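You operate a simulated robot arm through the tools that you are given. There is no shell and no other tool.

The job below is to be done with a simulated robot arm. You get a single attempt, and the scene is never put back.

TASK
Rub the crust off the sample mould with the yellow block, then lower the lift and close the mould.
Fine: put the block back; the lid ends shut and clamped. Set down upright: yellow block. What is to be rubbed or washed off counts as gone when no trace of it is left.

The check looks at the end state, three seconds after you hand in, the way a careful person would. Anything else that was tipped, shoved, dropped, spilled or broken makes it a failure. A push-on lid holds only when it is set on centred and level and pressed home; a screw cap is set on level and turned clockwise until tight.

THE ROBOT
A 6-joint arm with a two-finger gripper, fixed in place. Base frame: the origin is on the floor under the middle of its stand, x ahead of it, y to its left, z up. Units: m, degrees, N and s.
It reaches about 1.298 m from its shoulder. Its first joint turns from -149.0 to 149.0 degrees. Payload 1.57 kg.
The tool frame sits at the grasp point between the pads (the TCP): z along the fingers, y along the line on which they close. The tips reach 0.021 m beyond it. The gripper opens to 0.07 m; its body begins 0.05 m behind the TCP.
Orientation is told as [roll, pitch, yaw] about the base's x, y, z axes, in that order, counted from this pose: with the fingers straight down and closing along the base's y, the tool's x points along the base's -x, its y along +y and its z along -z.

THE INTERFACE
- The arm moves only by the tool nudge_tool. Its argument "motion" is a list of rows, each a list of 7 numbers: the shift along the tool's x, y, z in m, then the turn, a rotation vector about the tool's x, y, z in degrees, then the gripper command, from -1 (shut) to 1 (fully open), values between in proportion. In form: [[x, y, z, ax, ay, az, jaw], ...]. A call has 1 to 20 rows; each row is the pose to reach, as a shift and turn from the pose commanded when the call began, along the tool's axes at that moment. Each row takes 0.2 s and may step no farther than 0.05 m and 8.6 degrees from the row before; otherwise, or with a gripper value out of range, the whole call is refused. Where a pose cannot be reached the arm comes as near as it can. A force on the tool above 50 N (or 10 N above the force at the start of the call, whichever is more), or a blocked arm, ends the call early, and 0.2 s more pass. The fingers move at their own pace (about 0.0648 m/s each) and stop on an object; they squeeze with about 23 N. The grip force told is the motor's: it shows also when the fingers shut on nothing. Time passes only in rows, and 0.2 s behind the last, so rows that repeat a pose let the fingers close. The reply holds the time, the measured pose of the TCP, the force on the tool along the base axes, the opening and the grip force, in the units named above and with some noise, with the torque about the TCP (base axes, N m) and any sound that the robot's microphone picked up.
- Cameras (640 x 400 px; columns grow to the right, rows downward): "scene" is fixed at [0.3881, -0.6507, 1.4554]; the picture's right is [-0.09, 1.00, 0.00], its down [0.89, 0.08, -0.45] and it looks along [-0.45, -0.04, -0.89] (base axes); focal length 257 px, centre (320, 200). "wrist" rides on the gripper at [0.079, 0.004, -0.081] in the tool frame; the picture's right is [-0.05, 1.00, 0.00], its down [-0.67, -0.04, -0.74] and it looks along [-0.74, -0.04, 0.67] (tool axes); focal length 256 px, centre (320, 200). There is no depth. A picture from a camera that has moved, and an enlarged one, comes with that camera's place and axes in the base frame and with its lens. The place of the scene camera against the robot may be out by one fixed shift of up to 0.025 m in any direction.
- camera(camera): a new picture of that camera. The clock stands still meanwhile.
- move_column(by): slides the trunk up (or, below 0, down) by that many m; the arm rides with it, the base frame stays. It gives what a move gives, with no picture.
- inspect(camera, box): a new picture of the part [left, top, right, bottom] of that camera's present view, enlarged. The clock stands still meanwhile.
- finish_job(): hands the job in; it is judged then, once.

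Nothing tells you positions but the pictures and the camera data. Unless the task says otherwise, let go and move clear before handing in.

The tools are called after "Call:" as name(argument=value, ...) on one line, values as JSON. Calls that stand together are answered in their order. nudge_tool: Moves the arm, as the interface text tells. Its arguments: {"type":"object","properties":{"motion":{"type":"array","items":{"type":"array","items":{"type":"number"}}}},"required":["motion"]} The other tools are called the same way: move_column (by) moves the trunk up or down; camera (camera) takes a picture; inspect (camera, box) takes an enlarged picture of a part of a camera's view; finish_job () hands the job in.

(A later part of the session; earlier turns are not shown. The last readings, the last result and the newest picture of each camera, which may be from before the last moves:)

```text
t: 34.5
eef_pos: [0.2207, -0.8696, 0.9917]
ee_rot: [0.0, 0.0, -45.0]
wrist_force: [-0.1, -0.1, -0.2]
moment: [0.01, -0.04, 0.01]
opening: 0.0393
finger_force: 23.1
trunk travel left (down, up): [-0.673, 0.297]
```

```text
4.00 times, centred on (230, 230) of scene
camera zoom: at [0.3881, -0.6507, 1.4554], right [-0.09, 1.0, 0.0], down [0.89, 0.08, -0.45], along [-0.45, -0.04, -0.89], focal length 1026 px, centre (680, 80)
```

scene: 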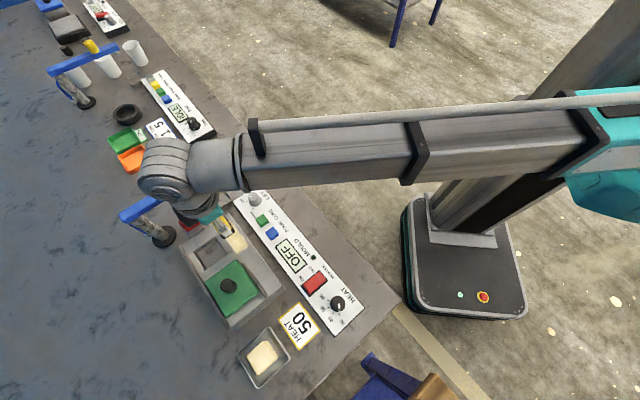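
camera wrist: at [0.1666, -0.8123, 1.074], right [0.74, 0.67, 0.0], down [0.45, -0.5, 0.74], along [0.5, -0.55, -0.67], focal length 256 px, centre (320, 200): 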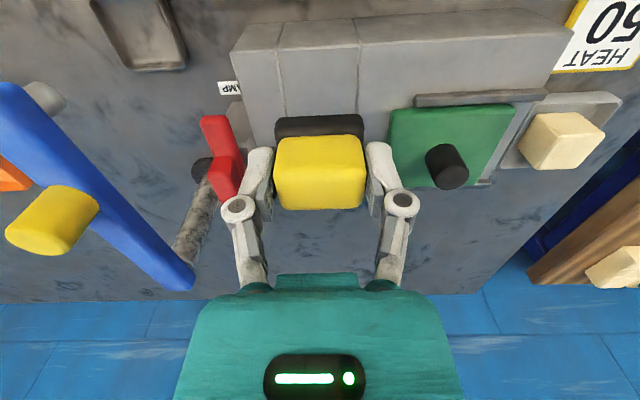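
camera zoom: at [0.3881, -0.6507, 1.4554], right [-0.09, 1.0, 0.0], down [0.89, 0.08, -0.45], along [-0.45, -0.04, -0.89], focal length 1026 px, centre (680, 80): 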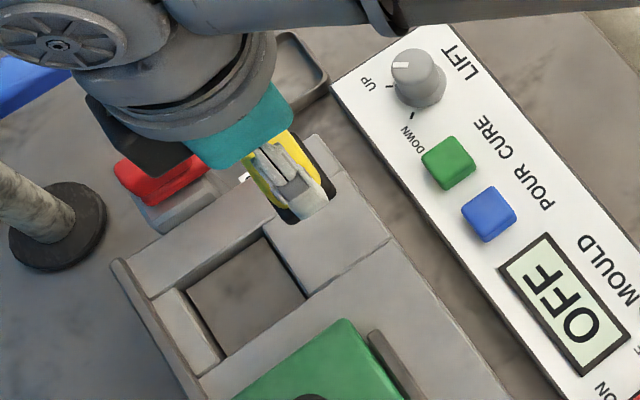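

The crust appears completely gone with no trace on the ledge. Now carrying the block back along the same safe route to its original spot.

Call:
nudge_tool(motion=[[0.04, 0, 0, 0, 0, 0, -1], [0.08, 0, 0, 0, 0, 0, -1], [0.12, 0, 0, 0, 0, 0, -1], [0.145, -0.02, 0, 0, 0, 0, -1], [0.145, -0.06, 0, 0, 0, 0, -1], [0.145, -0.1, 0, 0, 0, 0, -1], [0.145, -0.14, 0, 0, 0, 0, -1], [0.145, -0.18, 0, 0, 0, 0, -1], [0.13, -0.21, 0, 0, 0, 0, -1], [0.11, -0.2255, 0, 0, 0, 0, -1], [0.0919, -0.2255, 0, 0, 0, 0, -1], [0.0919, -0.2255, 0, 0, 0, 0, -1], [0.0919, -0.2255, 0, 0, 0, 0, -1]])

Call:
camera(camera="wrist")

Call:
inspect(camera="scene", box=[170, 180, 290, 280])

```text
t: 37.2
eef_pos: [-0.0039, -0.9658, 0.9904]
ee_rot: [-0.1, -0.1, -45.0]
wrist_force: [-0.3, -0.5, -0.8]
moment: [-0.01, 0.01, -0.03]
opening: 0.0392
finger_force: 23.2
trunk travel left (down, up): [-0.673, 0.297]
```

```text
taken
camera wrist: at [-0.0578, -0.907, 1.074], right [0.74, 0.67, 0.0], down [0.45, -0.5, 0.74], along [0.5, -0.55, -0.67], focal length 256 px, centre (320, 200)
```

wrist: 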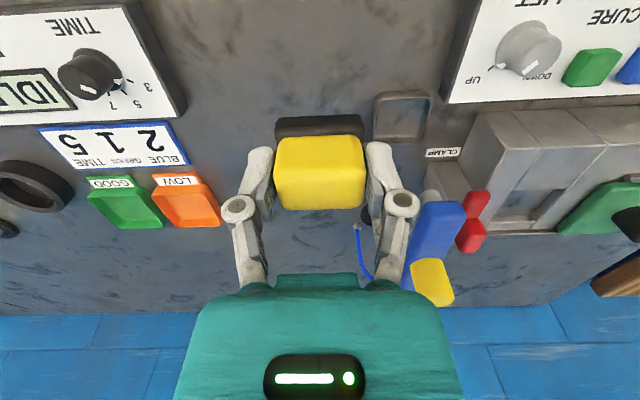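

```text
4.00 times, centred on (230, 230) of scene
camera zoom: at [0.3881, -0.6507, 1.4554], right [-0.09, 1.0, 0.0], down [0.89, 0.08, -0.45], along [-0.45, -0.04, -0.89], focal length 1026 px, centre (680, 80)
```

zoom: 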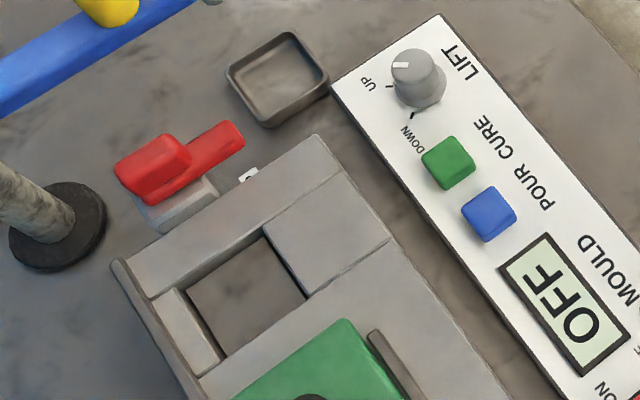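

The mould is clean. Camera pose matches the original grasp spot, so I lower the block to the bench in steps.

Call:
move_column(by=-0.125)

Call:
move_column(by=-0.004)

```text
t: 38.8
eef_pos: [-0.0038, -0.9641, 0.866]
ee_rot: [-0.1, 0.0, -45.0]
wrist_force: [-0.4, 0.3, -0.4]
moment: [0.01, -0.02, 0.02]
opening: 0.0391
finger_force: 22.8
trunk travel left (down, up): [-0.548, 0.422]
```

```text
t: 39.3
eef_pos: [-0.0044, -0.9652, 0.8625]
ee_rot: [0.0, -0.1, -45.0]
wrist_force: [-0.3, 0.1, -1.0]
moment: [-0.03, 0.02, -0.05]
opening: 0.0394
finger_force: 23.3
trunk travel left (down, up): [-0.544, 0.426]
```

Call:
move_column(by=-0.002)

Call:
move_column(by=-0.001)

```text
t: 39.8
eef_pos: [-0.0045, -0.9656, 0.8603]
ee_rot: [0.0, 0.1, -45.0]
wrist_force: [-0.3, 0.1, -1.3]
moment: [-0.01, 0.01, -0.01]
opening: 0.0393
finger_force: 22.5
trunk travel left (down, up): [-0.542, 0.428]
```

```text
t: 40.4
eef_pos: [-0.0039, -0.9656, 0.8592]
ee_rot: [0.0, 0.0, -45.0]
wrist_force: [-0.5, 0.6, -1.0]
moment: [-0.03, -0.02, -0.04]
opening: 0.0392
finger_force: 22.7
trunk travel left (down, up): [-0.541, 0.429]
```

Still no contact; continuing in 1 mm steps.

Call:
move_column(by=-0.001)

Call:
move_column(by=-0.001)

Call:
camera(camera="wrist")

```text
t: 40.9
eef_pos: [-0.0051, -0.9645, 0.8582]
ee_rot: [0.0, 0.1, -45.0]
wrist_force: [-0.5, -0.1, -1.7]
moment: [0.02, 0.01, 0.03]
opening: 0.0389
finger_force: 22.6
trunk travel left (down, up): [-0.54, 0.43]
```

```text
t: 41.4
eef_pos: [-0.0041, -0.9654, 0.8567]
ee_rot: [0.1, 0.0, -45.0]
wrist_force: [0.2, -0.5, -0.9]
moment: [0.01, -0.02, 0.01]
opening: 0.0393
finger_force: 22.6
trunk travel left (down, up): [-0.539, 0.431]
```

```text
taken
camera wrist: at [-0.0579, -0.907, 0.94], right [0.74, 0.67, 0.0], down [0.45, -0.5, 0.74], along [0.5, -0.55, -0.67], focal length 256 px, centre (320, 200)
```

wrist: 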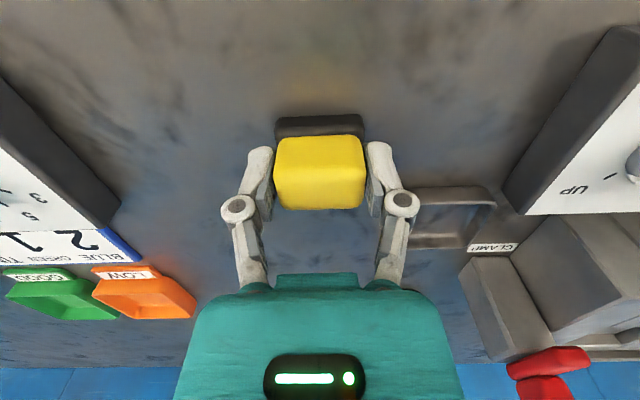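

Call:
move_column(by=-0.001)

Call:
move_column(by=-0.001)

```text
t: 41.9
eef_pos: [-0.0049, -0.9648, 0.8562]
ee_rot: [-0.1, 0.0, -44.9]
wrist_force: [-0.5, 0.0, 2.6]
moment: [0.01, -0.04, 0.03]
opening: 0.0393
finger_force: 23.5
trunk travel left (down, up): [-0.538, 0.432]
```

```text
t: 42.4
eef_pos: [-0.0045, -0.9656, 0.8565]
ee_rot: [-0.1, -0.1, -45.1]
wrist_force: [-0.9, -4.9, 14.1]
moment: [-0.06, 0.0, 0.01]
opening: 0.0392
finger_force: 22.5
trunk travel left (down, up): [-0.537, 0.433]
```

Contact with the bench. Relaxing 1 mm, then opening the fingers.

Call:
move_column(by=0.001)

Call:
nudge_tool(motion=[[0, 0, 0, 0, 0, 0, 0.3], [0, 0, 0, 0, 0, 0, 0.6], [0, 0, 0, 0, 0, 0, 1], [0, 0, 0, 0, 0, 0, 1]])

Call:
move_column(by=0.13)

Call:
camera(camera="wrist")

Call:
camera(camera="scene")

```text
t: 42.9
eef_pos: [-0.0045, -0.9637, 0.8567]
ee_rot: [0.0, 0.1, -45.0]
wrist_force: [0.1, -1.1, 3.3]
moment: [-0.11, 0.04, 0.02]
opening: 0.0392
finger_force: 23.0
trunk travel left (down, up): [-0.538, 0.432]
```

```text
t: 43.9
eef_pos: [-0.0043, -0.9643, 0.8558]
ee_rot: [0.0, 0.0, -45.0]
wrist_force: [-1.2, -0.1, 0.3]
moment: [0.0, 0.03, 0.01]
opening: 0.0701
finger_force: 0.0
trunk travel left (down, up): [-0.538, 0.432]
```

```text
t: 45.5
eef_pos: [-0.0029, -0.9645, 0.987]
ee_rot: [0.0, 0.0, -45.0]
wrist_force: [-0.1, 0.3, 0.7]
moment: [0.0, 0.0, 0.0]
opening: 0.0699
finger_force: 0.1
trunk travel left (down, up): [-0.668, 0.302]
```

```text
taken
camera wrist: at [-0.0578, -0.9071, 1.069], right [0.74, 0.67, 0.0], down [0.45, -0.5, 0.74], along [0.5, -0.55, -0.67], focal length 256 px, centre (320, 200)
```

wrist: 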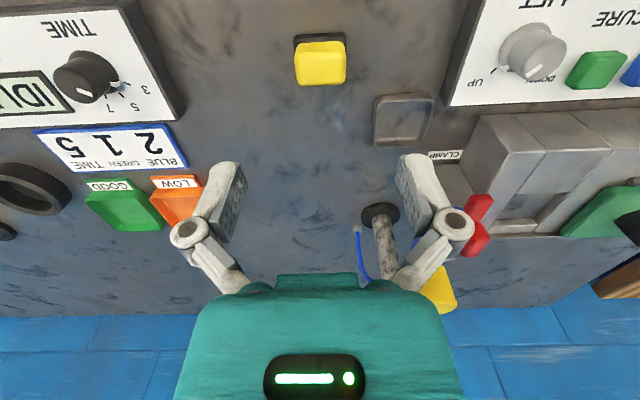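

```text
taken
```

scene: 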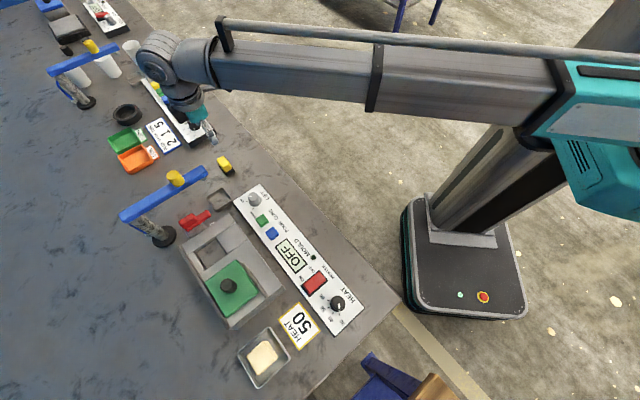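

The block is back upright on its spot. Next: the LIFT knob — moving to look at it from above.

Call:
nudge_tool(motion=[[0.03, 0.03, 0, 0, 0, 0, 1], [0.06, 0.06, 0, 0, 0, 0, 1], [0.06, 0.1, 0, 0, 0, 0, 1], [0.06, 0.13, 0, 0, 0, 0, 1], [0.06, 0.159, 0, 0, 0, 0, 1], [0.06, 0.159, 0, 0, 0, 0, 1]])

Call:
camera(camera="wrist")

Call:
inspect(camera="wrist", box=[240, 20, 400, 140])

```text
t: 46.9
eef_pos: [0.0678, -0.8115, 0.9864]
ee_rot: [0.0, 0.1, -45.0]
wrist_force: [0.2, 0.1, 0.0]
moment: [0.01, -0.02, -0.02]
opening: 0.07
finger_force: 0.0
trunk travel left (down, up): [-0.668, 0.302]
```

```text
taken
camera wrist: at [0.0134, -0.7532, 1.0691], right [0.74, 0.67, 0.0], down [0.45, -0.5, 0.74], along [0.5, -0.55, -0.67], focal length 256 px, centre (320, 200)
```

wrist: 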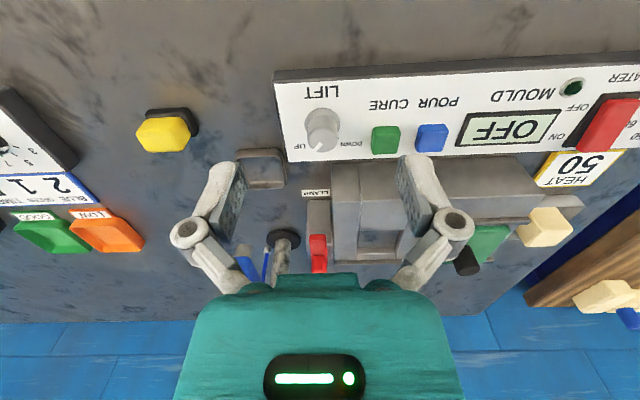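

```text
3.33 times, centred on (320, 80) of wrist
camera zoom: at [0.0134, -0.7532, 1.0691], right [0.74, 0.67, 0.0], down [0.45, -0.5, 0.74], along [0.5, -0.55, -0.67], focal length 853 px, centre (320, 600)
```

zoom: 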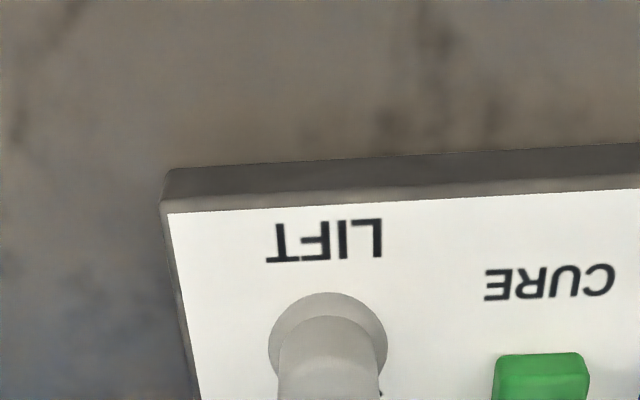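

Call:
inspect(camera="wrist", box=[272, 75, 372, 165])

```text
4.44 times, centred on (322, 120) of wrist
camera zoom: at [0.0134, -0.7532, 1.0691], right [0.74, 0.67, 0.0], down [0.45, -0.5, 0.74], along [0.5, -0.55, -0.67], focal length 1138 px, centre (311, 556)
```

zoom: 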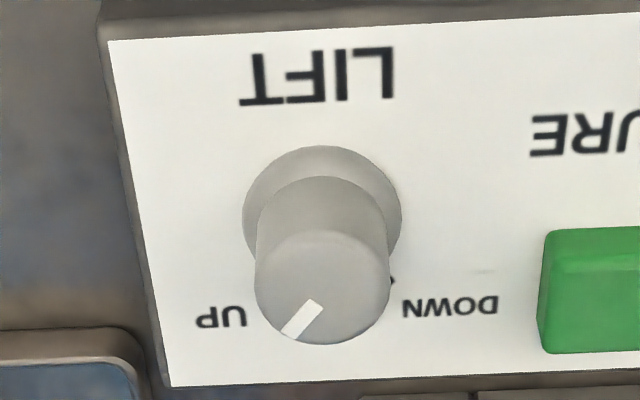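

The knob axis is at about e1=-0.528, e2=0.681, top z≈0.867, barrel ≈28 mm; pointer on UP, DOWN is ~80° counter-clockwise seen from above. I'll pre-turn the wrist -40°, centre over the knob with jaws partly open, then descend.

Call:
nudge_tool(motion=[[-0.012, 0, 0, 0, 0, 8, 0.286], [-0.024, 0, 0, 0, 0, 16, 0.286], [-0.036, 0, 0, 0, 0, 24, 0.286], [-0.048, 0, 0, 0, 0, 32, 0.286], [-0.06, -0.0005, 0, 0, 0, 40, 0.286], [-0.06, -0.0005, 0, 0, 0, 40, 0.286]])

Call:
move_column(by=-0.06)

Call:
camera(camera="wrist")

Call:
camera(camera="scene")

```text
t: 48.3
eef_pos: [0.1076, -0.8529, 0.9866]
ee_rot: [-0.1, 0.0, -85.0]
wrist_force: [-0.3, 0.1, 0.4]
moment: [0.02, 0.0, -0.03]
opening: 0.045
finger_force: 0.1
trunk travel left (down, up): [-0.668, 0.302]
```

```text
t: 49.3
eef_pos: [0.107, -0.8517, 0.9256]
ee_rot: [0.1, 0.0, -85.1]
wrist_force: [-0.5, -1.2, 0.8]
moment: [0.01, -0.01, 0.02]
opening: 0.0451
finger_force: 0.1
trunk travel left (down, up): [-0.608, 0.362]
```

```text
taken
camera wrist: at [0.1036, -0.774, 1.0091], right [1.0, 0.03, 0.0], down [0.02, -0.67, 0.74], along [0.03, -0.74, -0.67], focal length 256 px, centre (320, 200)
```

wrist: 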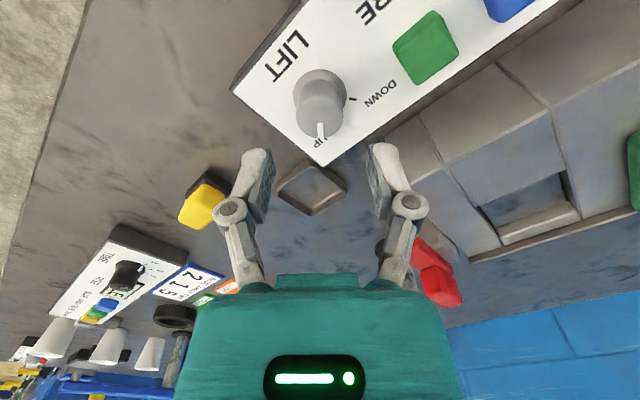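

```text
taken
```

scene: 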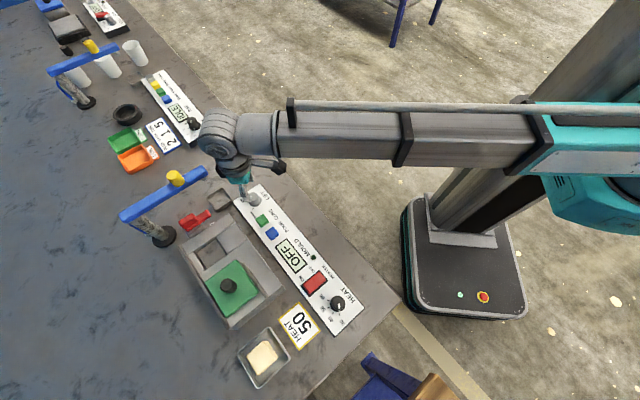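

Call:
inspect(camera="wrist", box=[270, 50, 390, 160])

```text
3.64 times, centred on (330, 105) of wrist
camera zoom: at [0.1036, -0.774, 1.0091], right [1.0, 0.03, 0.0], down [0.02, -0.67, 0.74], along [0.03, -0.74, -0.67], focal length 931 px, centre (284, 546)
```

zoom: 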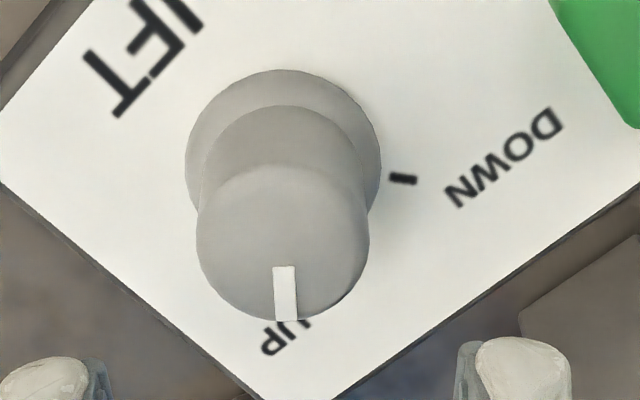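

Pointer sits at base angle ≈ -87°, DOWN tick at ≈ -4°. Small centring correction, then descending to knob height.

Call:
nudge_tool(motion=[[-0.002, 0, 0, 0, 0, 0, 0.286], [-0.002, 0, 0, 0, 0, 0, 0.286]])

Call:
move_column(by=-0.04)

Call:
camera(camera="wrist")

```text
t: 49.9
eef_pos: [0.1066, -0.856, 0.9266]
ee_rot: [0.0, 0.0, -85.0]
wrist_force: [0.2, -0.1, 0.4]
moment: [0.0, 0.03, 0.02]
opening: 0.0449
finger_force: 0.1
trunk travel left (down, up): [-0.608, 0.362]
```

```text
t: 50.7
eef_pos: [0.1075, -0.8537, 0.8861]
ee_rot: [-0.1, -0.1, -85.0]
wrist_force: [0.5, -0.1, 0.5]
moment: [0.02, -0.01, 0.01]
opening: 0.0446
finger_force: 0.0
trunk travel left (down, up): [-0.568, 0.402]
```

```text
taken
camera wrist: at [0.1038, -0.7762, 0.9691], right [1.0, 0.03, 0.0], down [0.02, -0.67, 0.74], along [0.03, -0.74, -0.67], focal length 256 px, centre (320, 200)
```

wrist: 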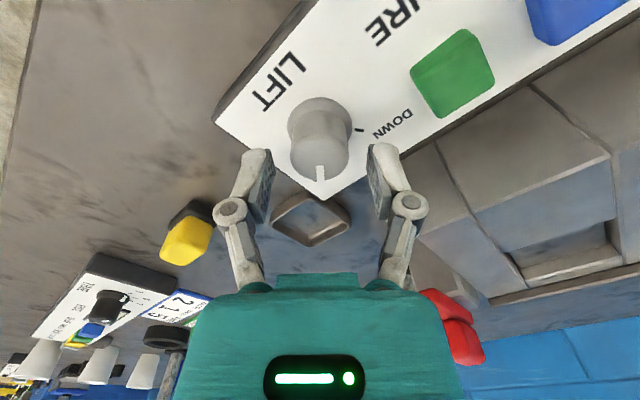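

Call:
move_column(by=-0.015)

Call:
nudge_tool(motion=[[0, 0, 0, 0, 0, 0, -0.3], [0, 0, 0, 0, 0, 0, -1], [0, 0, 0, 0, 0, 0, -1], [0, 0, 0, 0, 0, 0, -1]])

Call:
camera(camera="wrist")

```text
t: 51.3
eef_pos: [0.1069, -0.8548, 0.8722]
ee_rot: [0.0, 0.2, -85.0]
wrist_force: [1.5, -0.2, 0.3]
moment: [-0.01, -0.01, -0.03]
opening: 0.0451
finger_force: 0.1
trunk travel left (down, up): [-0.553, 0.417]
```

```text
t: 52.3
eef_pos: [0.1074, -0.8554, 0.8722]
ee_rot: [0.0, 0.1, -85.0]
wrist_force: [-0.6, -1.1, 9.9]
moment: [0.16, 0.02, 0.02]
opening: 0.0276
finger_force: 32.8
trunk travel left (down, up): [-0.553, 0.417]
```

```text
taken
camera wrist: at [0.1037, -0.7758, 0.9547], right [1.0, 0.03, 0.0], down [0.02, -0.67, 0.75], along [0.03, -0.74, -0.67], focal length 256 px, centre (320, 200)
```

wrist: 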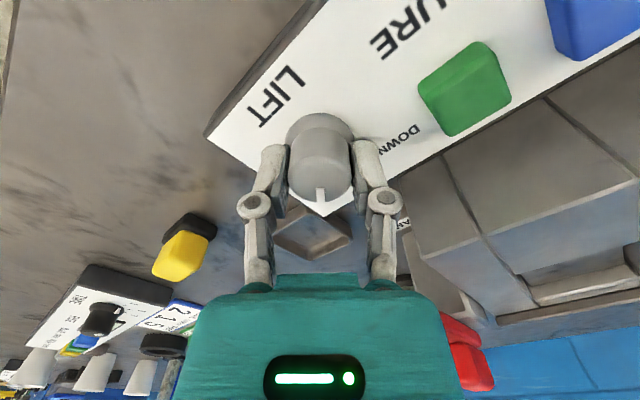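

Knob gripped (27.6 mm). Turning 80° counter-clockwise (seen from above) toward DOWN.

Call:
nudge_tool(motion=[[0, 0, 0, 0, 0, -8, -1], [0, 0, 0, 0, 0, -16, -1], [0, 0, 0, 0, 0, -24, -1], [0, 0, 0, 0, 0, -32, -1], [0, 0, 0, 0, 0, -40, -1], [0, 0, 0, 0, 0, -48, -1], [0, 0, 0, 0, 0, -56, -1], [0, 0, 0, 0, 0, -64, -1], [0, 0, 0, 0, 0, -72, -1], [0, 0, 0, 0, 0, -80, -1], [0, 0, 0, 0, 0, -80, -1]])

Call:
camera(camera="wrist")

Call:
camera(camera="scene")

```text
t: 54.7
eef_pos: [0.1082, -0.8528, 0.8729]
ee_rot: [0.2, -0.1, -4.8]
wrist_force: [11.6, 28.3, -11.2]
moment: [0.17, -0.8, -0.04]
opening: 0.0276
finger_force: 32.0
trunk travel left (down, up): [-0.553, 0.417]
```

```text
taken
camera wrist: at [0.0297, -0.8428, 0.9548], right [0.14, 0.99, 0.0], down [0.66, -0.09, 0.74], along [0.74, -0.1, -0.67], focal length 256 px, centre (320, 200)
```

wrist: 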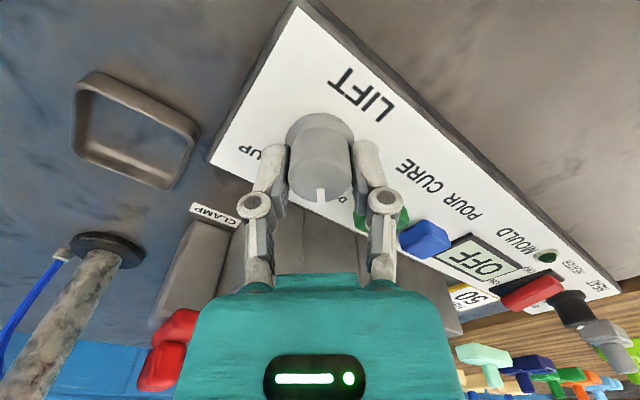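

```text
taken
```

scene: 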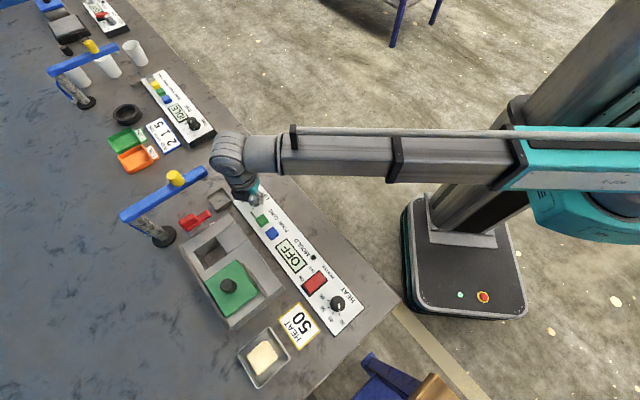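

Call:
inspect(camera="scene", box=[170, 180, 290, 280])

Call:
inspect(camera="wrist", box=[240, 100, 400, 220])

```text
4.00 times, centred on (230, 230) of scene
camera zoom: at [0.3881, -0.6507, 1.4554], right [-0.09, 1.0, 0.0], down [0.89, 0.08, -0.45], along [-0.45, -0.04, -0.89], focal length 1026 px, centre (680, 80)
```

zoom: 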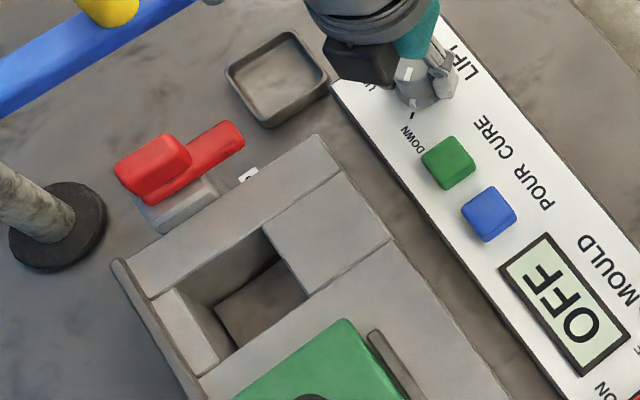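

```text
3.33 times, centred on (320, 160) of wrist
camera zoom: at [0.0297, -0.8428, 0.9548], right [0.14, 0.99, 0.0], down [0.66, -0.09, 0.74], along [0.74, -0.1, -0.67], focal length 853 px, centre (320, 333)
```

zoom: 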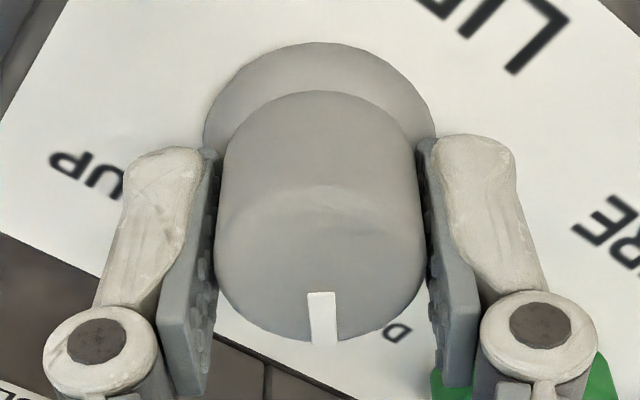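

The cavity floor has visibly dropped — the lift went down — and the pointer is at DOWN. Releasing the knob and backing off to check the pointer.

Call:
nudge_tool(motion=[[0, 0, 0, 0, 0, -80, -0.2], [0, 0, 0, 0, 0, -80, 0.286], [0, 0, 0, 0, 0, -80, 0.286]])

```text
refused: row 1 steps farther than a row can; nothing moved
```

Call:
nudge_tool(motion=[[0, 0, 0, 0, 0, 0, -0.2], [0, 0, 0, 0, 0, 0, 0.286], [0, 0, 0, 0, 0, 0, 0.286]])

Call:
move_column(by=0.09)

Call:
camera(camera="wrist")

Call:
inspect(camera="wrist", box=[240, 40, 400, 160])

Call:
camera(camera="scene")

```text
t: 55.5
eef_pos: [0.1066, -0.8554, 0.8717]
ee_rot: [0.0, 0.1, -5.1]
wrist_force: [0.4, -0.8, -0.2]
moment: [0.02, -0.01, 0.04]
opening: 0.045
finger_force: 0.0
trunk travel left (down, up): [-0.553, 0.417]
```

```text
t: 56.8
eef_pos: [0.1082, -0.8551, 0.9616]
ee_rot: [0.0, 0.1, -5.0]
wrist_force: [-0.6, 0.3, 0.3]
moment: [0.01, -0.01, -0.01]
opening: 0.0449
finger_force: 0.1
trunk travel left (down, up): [-0.643, 0.327]
```

```text
taken
camera wrist: at [0.0282, -0.8448, 1.044], right [0.14, 0.99, 0.0], down [0.66, -0.09, 0.74], along [0.74, -0.1, -0.67], focal length 256 px, centre (320, 200)
```

wrist: 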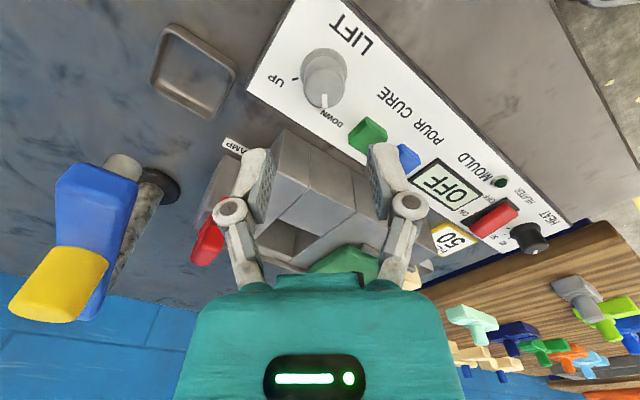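

```text
3.33 times, centred on (320, 100) of wrist
camera zoom: at [0.0282, -0.8448, 1.044], right [0.14, 0.99, 0.0], down [0.66, -0.09, 0.74], along [0.74, -0.1, -0.67], focal length 853 px, centre (320, 533)
```

zoom: 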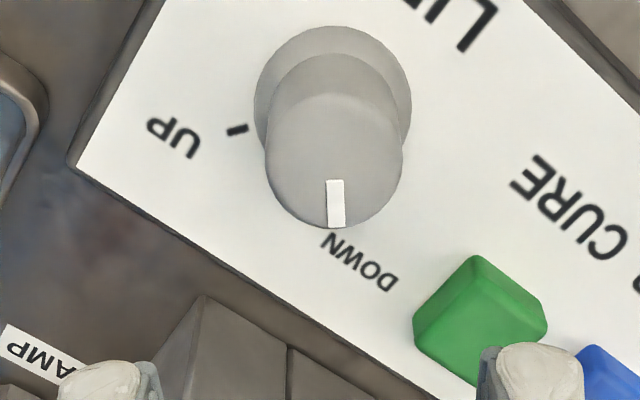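

```text
taken
```

scene: 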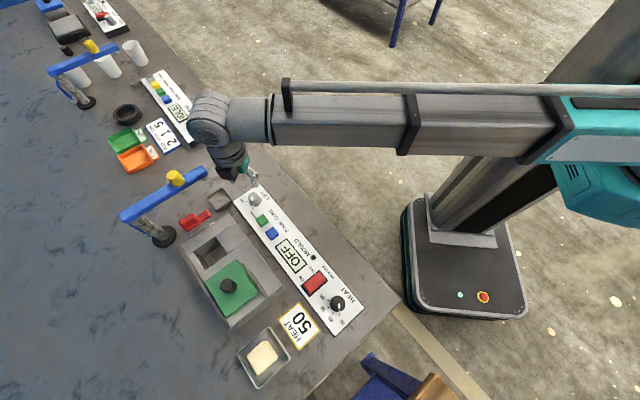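

The pointer sits on DOWN and the lift has lowered. Now for the lid: raising, turning back to -45° and viewing the mould from above.

Call:
move_column(by=0.08)

Call:
nudge_tool(motion=[[-0.019, 0.008, 0, 0, 0, 7, 1], [-0.038, 0.015, 0, 0, 0, 14, 1], [-0.058, 0.023, 0, 0, 0, 21, 1], [-0.077, 0.03, 0, 0, 0, 28, 1], [-0.096, 0.038, 0, 0, 0, 35, 1], [-0.1153, 0.045, 0, 0, 0, 40, 1], [-0.1153, 0.045, 0, 0, 0, 40, 1]])

Call:
camera(camera="wrist")

Call:
inspect(camera="wrist", box=[160, 20, 480, 220])

Call:
inspect(camera="scene", box=[170, 190, 310, 340])

```text
t: 58.0
eef_pos: [0.1063, -0.8555, 1.0422]
ee_rot: [0.0, 0.0, -5.0]
wrist_force: [1.0, 0.1, 0.4]
moment: [0.01, 0.01, -0.05]
opening: 0.0448
finger_force: 0.1
trunk travel left (down, up): [-0.723, 0.247]
```

```text
t: 59.6
eef_pos: [0.2267, -0.8195, 1.042]
ee_rot: [0.1, 0.0, -45.2]
wrist_force: [-0.4, -0.4, 0.2]
moment: [-0.02, 0.04, 0.01]
opening: 0.0699
finger_force: 0.1
trunk travel left (down, up): [-0.723, 0.247]
```

```text
taken
camera wrist: at [0.1724, -0.7612, 1.1241], right [0.74, 0.67, 0.0], down [0.45, -0.5, 0.74], along [0.5, -0.55, -0.67], focal length 256 px, centre (320, 200)
```

wrist: 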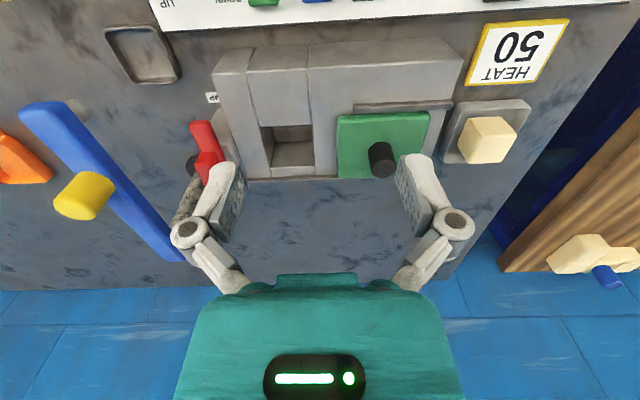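

```text
2.00 times, centred on (320, 120) of wrist
camera zoom: at [0.1724, -0.7612, 1.1241], right [0.74, 0.67, 0.0], down [0.45, -0.5, 0.74], along [0.5, -0.55, -0.67], focal length 512 px, centre (320, 360)
```

zoom: 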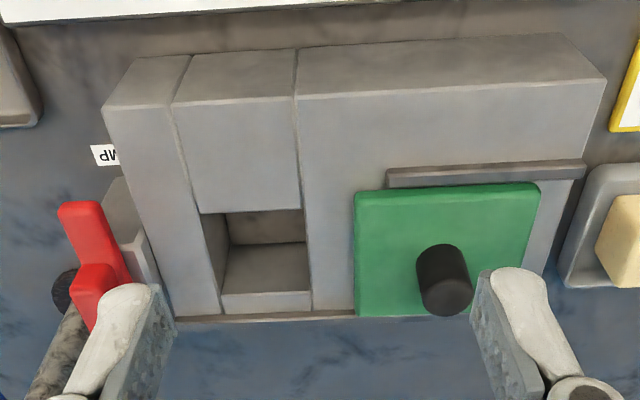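

```text
2.67 times, centred on (240, 265) of scene
camera zoom: at [0.3881, -0.6507, 1.4554], right [-0.09, 1.0, 0.0], down [0.89, 0.08, -0.45], along [-0.45, -0.04, -0.89], focal length 684 px, centre (533, 27)
```

zoom: 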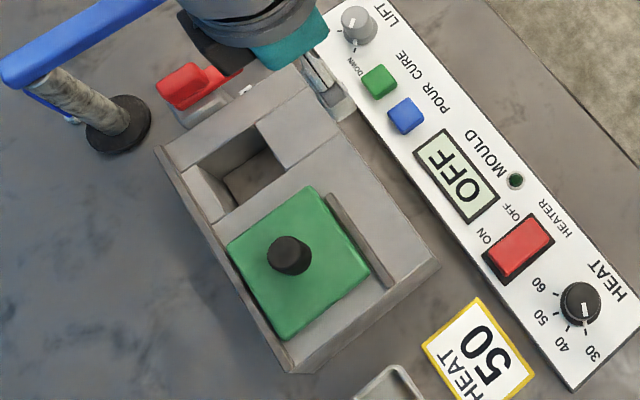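

The lid sits between a short front rail and a full-length back rail, so it should slide sideways over the cavity. I need a closer look at the clamp; moving above it (staying above the beam cap).

Call:
move_column(by=0.02)

Call:
nudge_tool(motion=[[-0.015, -0.035, 0, 0, 0, 0, 1], [-0.03, -0.07, 0, 0, 0, 0, 1], [-0.045, -0.1, 0, 0, 0, 0, 1], [-0.06, -0.13, 0, 0, 0, 0, 1], [-0.06, -0.13, 0, 0, 0, 0, 1]])

Call:
camera(camera="wrist")

Call:
inspect(camera="wrist", box=[250, 60, 410, 180])

```text
t: 60.2
eef_pos: [0.2261, -0.819, 1.0615]
ee_rot: [0.0, 0.0, -45.1]
wrist_force: [0.0, -0.1, 0.1]
moment: [-0.01, 0.03, -0.01]
opening: 0.0701
finger_force: 0.0
trunk travel left (down, up): [-0.743, 0.227]
```

```text
t: 61.4
eef_pos: [0.1748, -0.9531, 1.0608]
ee_rot: [0.0, 0.0, -45.1]
wrist_force: [-0.3, -0.3, 0.0]
moment: [-0.01, -0.03, -0.03]
opening: 0.0701
finger_force: 0.1
trunk travel left (down, up): [-0.743, 0.227]
```

```text
taken
camera wrist: at [0.1227, -0.8945, 1.144], right [0.74, 0.67, 0.0], down [0.45, -0.5, 0.74], along [0.5, -0.55, -0.67], focal length 256 px, centre (320, 200)
```

wrist: 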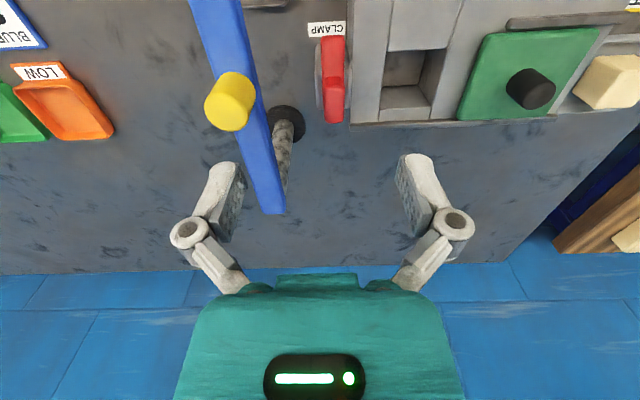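

```text
3.33 times, centred on (330, 120) of wrist
camera zoom: at [0.1227, -0.8945, 1.144], right [0.74, 0.67, 0.0], down [0.45, -0.5, 0.74], along [0.5, -0.55, -0.67], focal length 853 px, centre (287, 467)
```

zoom: 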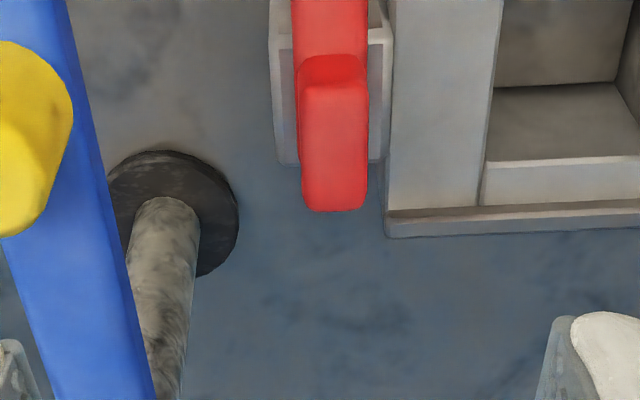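

Call:
inspect(camera="wrist", box=[290, 10, 410, 130])

Call:
inspect(camera="scene", box=[170, 200, 240, 270])

```text
3.33 times, centred on (350, 70) of wrist
camera zoom: at [0.1227, -0.8945, 1.144], right [0.74, 0.67, 0.0], down [0.45, -0.5, 0.74], along [0.5, -0.55, -0.67], focal length 853 px, centre (220, 633)
```

zoom: 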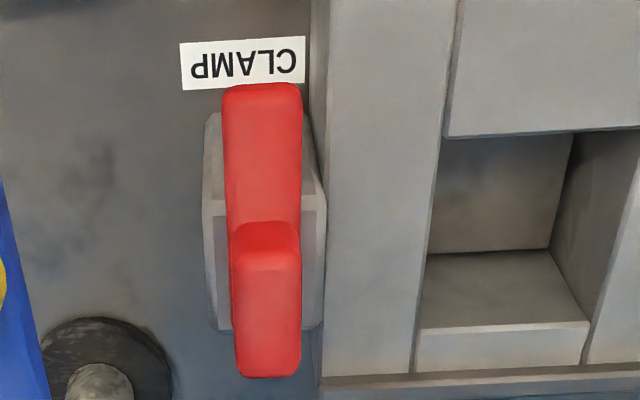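

```text
5.71 times, centred on (205, 235) of scene
camera zoom: at [0.3881, -0.6507, 1.4554], right [-0.09, 1.0, 0.0], down [0.89, 0.08, -0.45], along [-0.45, -0.04, -0.89], focal length 1466 px, centre (977, 0)
```

zoom: 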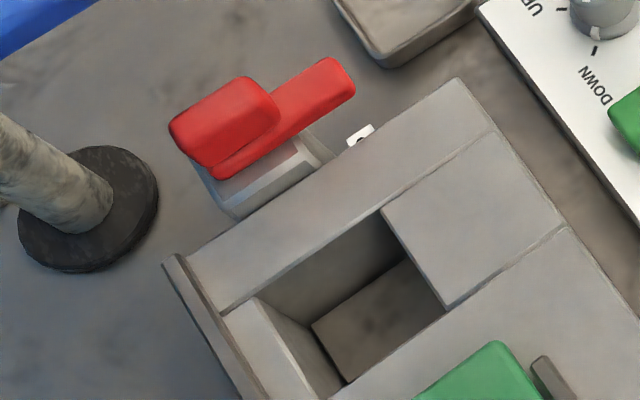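

The clamp is a red lever (bar along e2, with an upright grip block at the back) in a grey channel next to the mould's left side. To understand its motion I'll look from the lid side, turning the wrist 90°.

Call:
nudge_tool(motion=[[-0.004, 0.01, 0, 0, 0, 8, 1], [-0.008, 0.02, 0, 0, 0, 16, 1], [-0.012, 0.03, 0, 0, 0, 24, 1], [-0.016, 0.04, 0, 0, 0, 32, 1], [-0.02, 0.05, 0, 0, 0, 40, 1], [-0.024, 0.06, 0, 0, 0, 48, 1], [-0.028, 0.07, 0, 0, 0, 56, 1], [-0.032, 0.08, 0, 0, 0, 64, 1], [-0.036, 0.09, 0, 0, 0, 72, 1], [-0.04, 0.1, 0, 0, 0, 80, 1], [-0.04, 0.1, 0, 0, 0, 88, 1], [-0.04, 0.1, 0, 0, 0, 90, 1]])

Call:
move_column(by=-0.05)

Call:
camera(camera="wrist")

Call:
inspect(camera="wrist", box=[230, 110, 410, 240])

```text
t: 64.0
eef_pos: [0.2761, -0.9112, 1.0615]
ee_rot: [0.0, 0.1, -135.0]
wrist_force: [-0.4, 0.2, 0.1]
moment: [0.0, -0.02, -0.02]
opening: 0.0701
finger_force: 0.1
trunk travel left (down, up): [-0.743, 0.227]
```

```text
t: 65.0
eef_pos: [0.2753, -0.9118, 1.0113]
ee_rot: [0.0, 0.1, -135.1]
wrist_force: [0.3, -0.1, -0.2]
moment: [0.0, 0.0, 0.01]
opening: 0.0699
finger_force: 0.1
trunk travel left (down, up): [-0.693, 0.277]
```

```text
taken
camera wrist: at [0.3339, -0.8586, 1.0941], right [0.67, -0.74, 0.0], down [-0.5, -0.45, 0.74], along [-0.55, -0.5, -0.67], focal length 256 px, centre (320, 200)
```

wrist: 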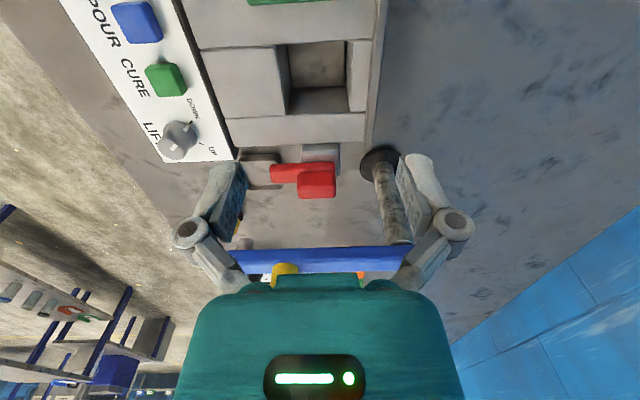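

```text
3.08 times, centred on (320, 175) of wrist
camera zoom: at [0.3339, -0.8586, 1.0941], right [0.67, -0.74, 0.0], down [-0.5, -0.45, 0.74], along [-0.55, -0.5, -0.67], focal length 788 px, centre (320, 277)
```

zoom: 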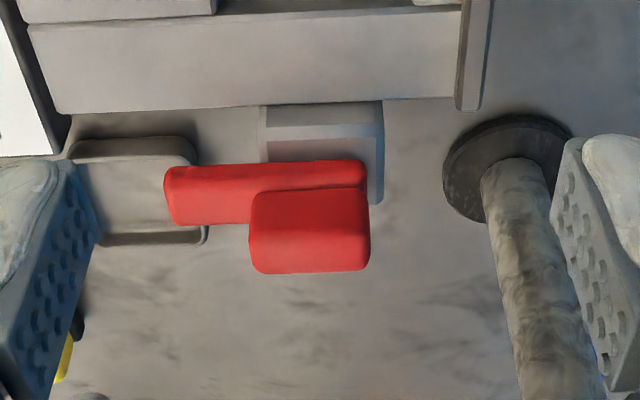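

I want a low-angle view of the clamp from the robot side to see how it pivots. Rising, rotating back to -45°, then descending in front of it (clear of the beam).

Call:
move_column(by=0.05)

Call:
nudge_tool(motion=[[-0.007, -0.012, 0, 0, 0, -8, 1], [-0.014, -0.024, 0, 0, 0, -16, 1], [-0.021, -0.036, 0, 0, 0, -24, 1], [-0.028, -0.048, 0, 0, 0, -32, 1], [-0.035, -0.06, 0, 0, 0, -40, 1], [-0.042, -0.072, 0, 0, 0, -48, 1], [-0.049, -0.084, 0, 0, 0, -56, 1], [-0.056, -0.096, 0, 0, 0, -64, 1], [-0.063, -0.108, 0, 0, 0, -72, 1], [-0.07, -0.12, 0, 0, 0, -80, 1], [-0.077, -0.132, 0, 0, 0, -88, 1], [-0.08, -0.14, 0, 0, 0, -90, 1], [-0.08, -0.14, 0, 0, 0, -90, 1]])

Call:
move_column(by=-0.13)

Call:
camera(camera="wrist")

Call:
inspect(camera="wrist", box=[240, 180, 400, 290])

```text
t: 65.9
eef_pos: [0.2761, -0.9108, 1.0601]
ee_rot: [0.0, 0.0, -135.0]
wrist_force: [0.3, 0.9, -0.8]
moment: [0.0, -0.01, 0.01]
opening: 0.07
finger_force: 0.1
trunk travel left (down, up): [-0.743, 0.227]
```

```text
t: 68.7
eef_pos: [0.1204, -0.8683, 1.0619]
ee_rot: [0.1, 0.0, -44.9]
wrist_force: [-0.5, -0.3, 0.6]
moment: [-0.04, -0.02, 0.05]
opening: 0.0701
finger_force: 0.1
trunk travel left (down, up): [-0.743, 0.227]
```

```text
t: 70.2
eef_pos: [0.1202, -0.8691, 0.9309]
ee_rot: [-0.1, 0.0, -44.9]
wrist_force: [-0.4, -0.3, 0.4]
moment: [0.02, 0.02, 0.0]
opening: 0.0698
finger_force: 0.1
trunk travel left (down, up): [-0.613, 0.357]
```

```text
taken
camera wrist: at [0.0664, -0.8106, 1.0141], right [0.74, 0.67, 0.0], down [0.45, -0.5, 0.74], along [0.5, -0.55, -0.67], focal length 256 px, centre (320, 200)
```

wrist: 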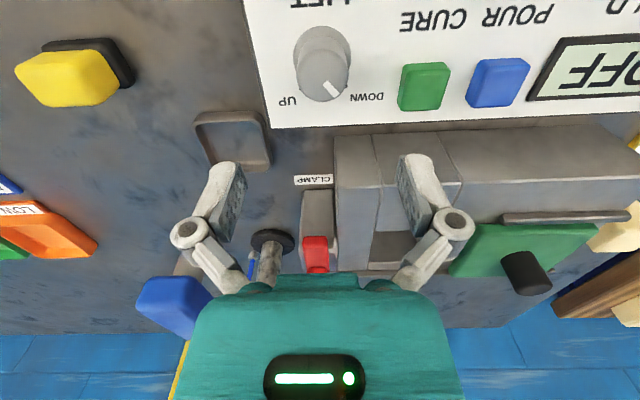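

```text
3.64 times, centred on (320, 235) of wrist
camera zoom: at [0.0664, -0.8106, 1.0141], right [0.74, 0.67, 0.0], down [0.45, -0.5, 0.74], along [0.5, -0.55, -0.67], focal length 931 px, centre (320, 73)
```

zoom: 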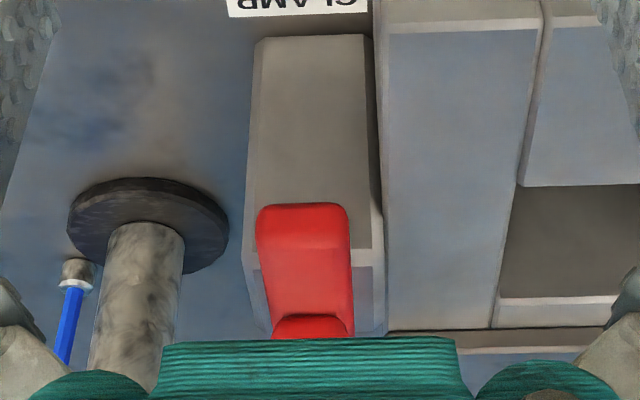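

The clamp base is a plain bevelled block with the red lever on top, so the bar most likely swings about a vertical pivot from pointing at the robot to pointing over the lid. First the lid: moving up and over to view its knob.

Call:
move_column(by=0.08)

Call:
nudge_tool(motion=[[-0.01, 0.035, 0, 0, 0, 0, 1], [-0.02, 0.07, 0, 0, 0, 0, 1], [-0.03, 0.105, 0, 0, 0, 0, 1], [-0.04, 0.14, 0, 0, 0, 0, 1], [-0.05, 0.166, 0, 0, 0, 0, 1], [-0.05, 0.166, 0, 0, 0, 0, 1]])

Call:
camera(camera="wrist")

Call:
inspect(camera="wrist", box=[200, 60, 440, 220])

```text
t: 71.4
eef_pos: [0.1192, -0.8687, 1.0106]
ee_rot: [0.0, 0.0, -45.1]
wrist_force: [-0.7, -0.8, -0.4]
moment: [0.0, -0.01, 0.02]
opening: 0.0702
finger_force: 0.1
trunk travel left (down, up): [-0.693, 0.277]
```

```text
t: 72.8
eef_pos: [0.2751, -0.7877, 1.0109]
ee_rot: [0.0, 0.1, -44.9]
wrist_force: [0.4, 0.5, -0.1]
moment: [0.0, 0.01, -0.01]
opening: 0.07
finger_force: 0.1
trunk travel left (down, up): [-0.693, 0.277]
```

```text
taken
camera wrist: at [0.2207, -0.729, 1.0941], right [0.74, 0.67, 0.0], down [0.45, -0.5, 0.74], along [0.5, -0.55, -0.67], focal length 256 px, centre (320, 200)
```

wrist: 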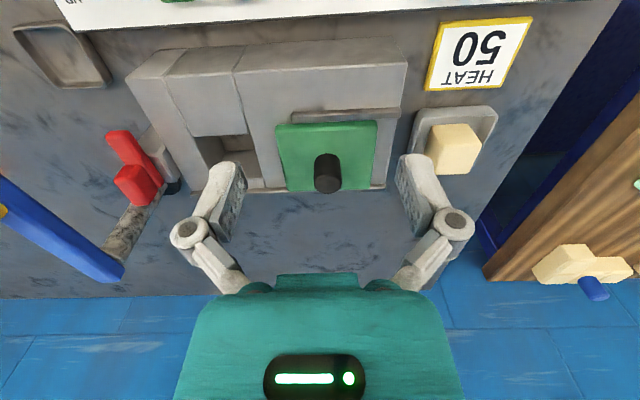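

```text
2.50 times, centred on (320, 140) of wrist
camera zoom: at [0.2207, -0.729, 1.0941], right [0.74, 0.67, 0.0], down [0.45, -0.5, 0.74], along [0.5, -0.55, -0.67], focal length 640 px, centre (320, 350)
```

zoom: 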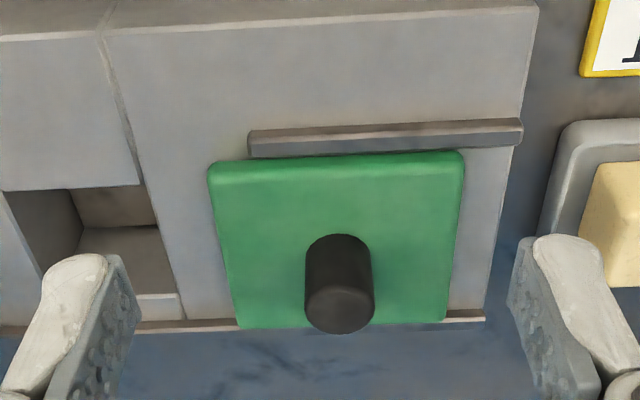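

The lid's black knob (≈26 mm, top z≈0.925) is at e1≈-0.361, e2≈0.838; the cavity centre is e1≈-0.458, e2≈0.833, so the slide is ~97 mm toward the clamp. Moving over the knob and descending partway.

Call:
nudge_tool(motion=[[-0.03, 0.001, 0, 0, 0, 0, 0.4], [-0.06, 0.002, 0, 0, 0, 0, 0.4], [-0.0875, 0.0025, 0, 0, 0, 0, 0.4], [-0.0875, 0.0025, 0, 0, 0, 0, 0.4]])

Call:
move_column(by=-0.055)

Call:
camera(camera="wrist")

Call:
inspect(camera="wrist", box=[240, 100, 400, 220])

Call:
camera(camera="scene")

```text
t: 73.8
eef_pos: [0.3383, -0.8473, 1.0107]
ee_rot: [0.0, -0.1, -45.0]
wrist_force: [0.1, 0.5, 0.0]
moment: [0.0, 0.02, 0.02]
opening: 0.049
finger_force: 0.1
trunk travel left (down, up): [-0.693, 0.277]
```

```text
t: 74.8
eef_pos: [0.3374, -0.8482, 0.9572]
ee_rot: [0.1, 0.0, -45.0]
wrist_force: [-0.1, -0.4, -0.1]
moment: [0.02, -0.03, 0.0]
opening: 0.049
finger_force: 0.0
trunk travel left (down, up): [-0.638, 0.332]
```

```text
taken
camera wrist: at [0.284, -0.7898, 1.0391], right [0.74, 0.67, 0.0], down [0.45, -0.5, 0.74], along [0.5, -0.55, -0.67], focal length 256 px, centre (320, 200)
```

wrist: 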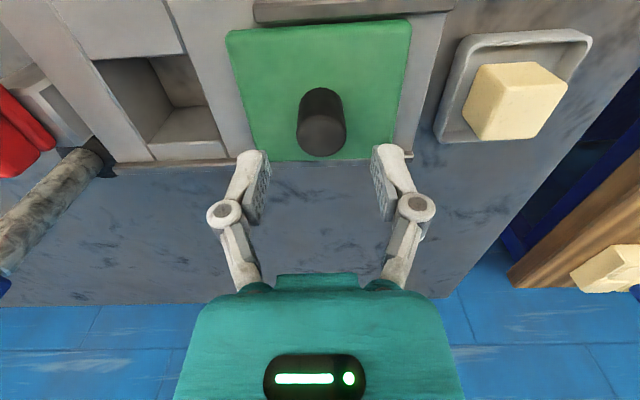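

```text
3.33 times, centred on (320, 160) of wrist
camera zoom: at [0.284, -0.7898, 1.0391], right [0.74, 0.67, 0.0], down [0.45, -0.5, 0.74], along [0.5, -0.55, -0.67], focal length 853 px, centre (320, 333)
```

zoom: 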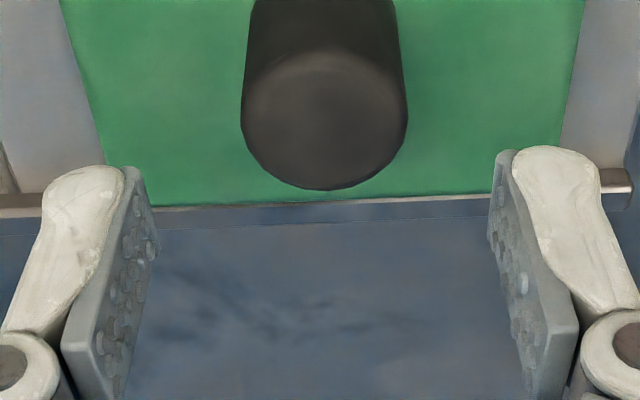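

```text
taken
```

scene: 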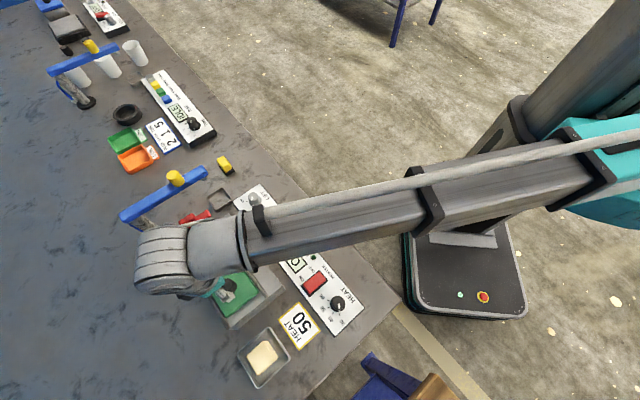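

Well aligned. Lowering to the knob and gripping it.

Call:
move_column(by=-0.036)

Call:
nudge_tool(motion=[[0, 0, 0, 0, 0, 0, -0.2], [0, 0, 0, 0, 0, 0, -1], [0, 0, 0, 0, 0, 0, -1], [0, 0, 0, 0, 0, 0, -1]])

Call:
camera(camera="wrist")

```text
t: 75.6
eef_pos: [0.3385, -0.8484, 0.92]
ee_rot: [0.1, 0.1, -45.0]
wrist_force: [-0.1, -0.6, 0.1]
moment: [0.01, -0.04, 0.01]
opening: 0.049
finger_force: 0.0
trunk travel left (down, up): [-0.602, 0.368]
```

```text
t: 76.6
eef_pos: [0.3377, -0.848, 0.9198]
ee_rot: [0.0, 0.1, -45.0]
wrist_force: [-0.1, -0.6, 2.2]
moment: [0.08, 0.02, 0.01]
opening: 0.0256
finger_force: 31.9
trunk travel left (down, up): [-0.602, 0.368]
```

```text
taken
camera wrist: at [0.2841, -0.7897, 1.0032], right [0.74, 0.67, 0.0], down [0.45, -0.5, 0.74], along [0.5, -0.55, -0.67], focal length 256 px, centre (320, 200)
```

wrist: 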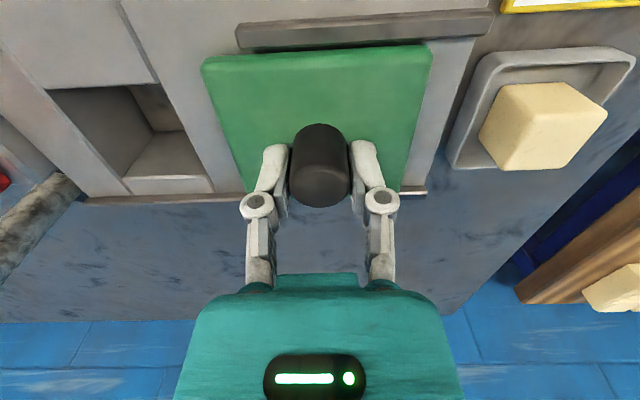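

Knob gripped. Sliding the lid 30 mm toward the cavity to test how it moves.

Call:
nudge_tool(motion=[[0, -0.006, 0, 0, 0, 0, -1], [0, -0.012, 0, 0, 0, 0, -1], [0, -0.018, 0, 0, 0, 0, -1], [0, -0.024, 0, 0, 0, 0, -1], [0, -0.03, 0, 0, 0, 0, -1]])

Call:
camera(camera="wrist")

```text
t: 77.8
eef_pos: [0.3163, -0.8692, 0.9206]
ee_rot: [0.0, -0.1, -44.9]
wrist_force: [-1.5, 1.1, -0.2]
moment: [-0.16, -0.28, 0.01]
opening: 0.0254
finger_force: 31.9
trunk travel left (down, up): [-0.602, 0.368]
```

```text
taken
camera wrist: at [0.2626, -0.8113, 1.0032], right [0.74, 0.67, 0.0], down [0.45, -0.5, 0.74], along [0.5, -0.55, -0.67], focal length 256 px, centre (320, 200)
```

wrist: 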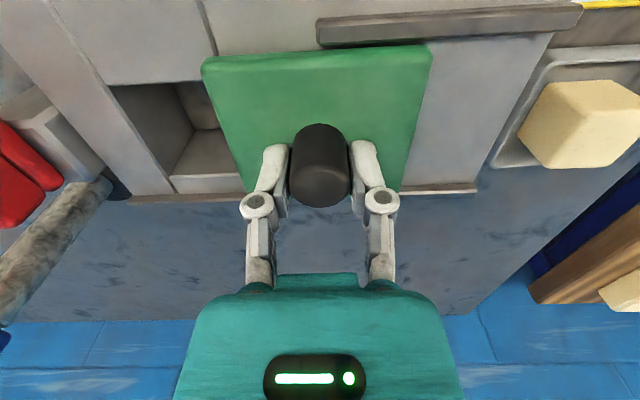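

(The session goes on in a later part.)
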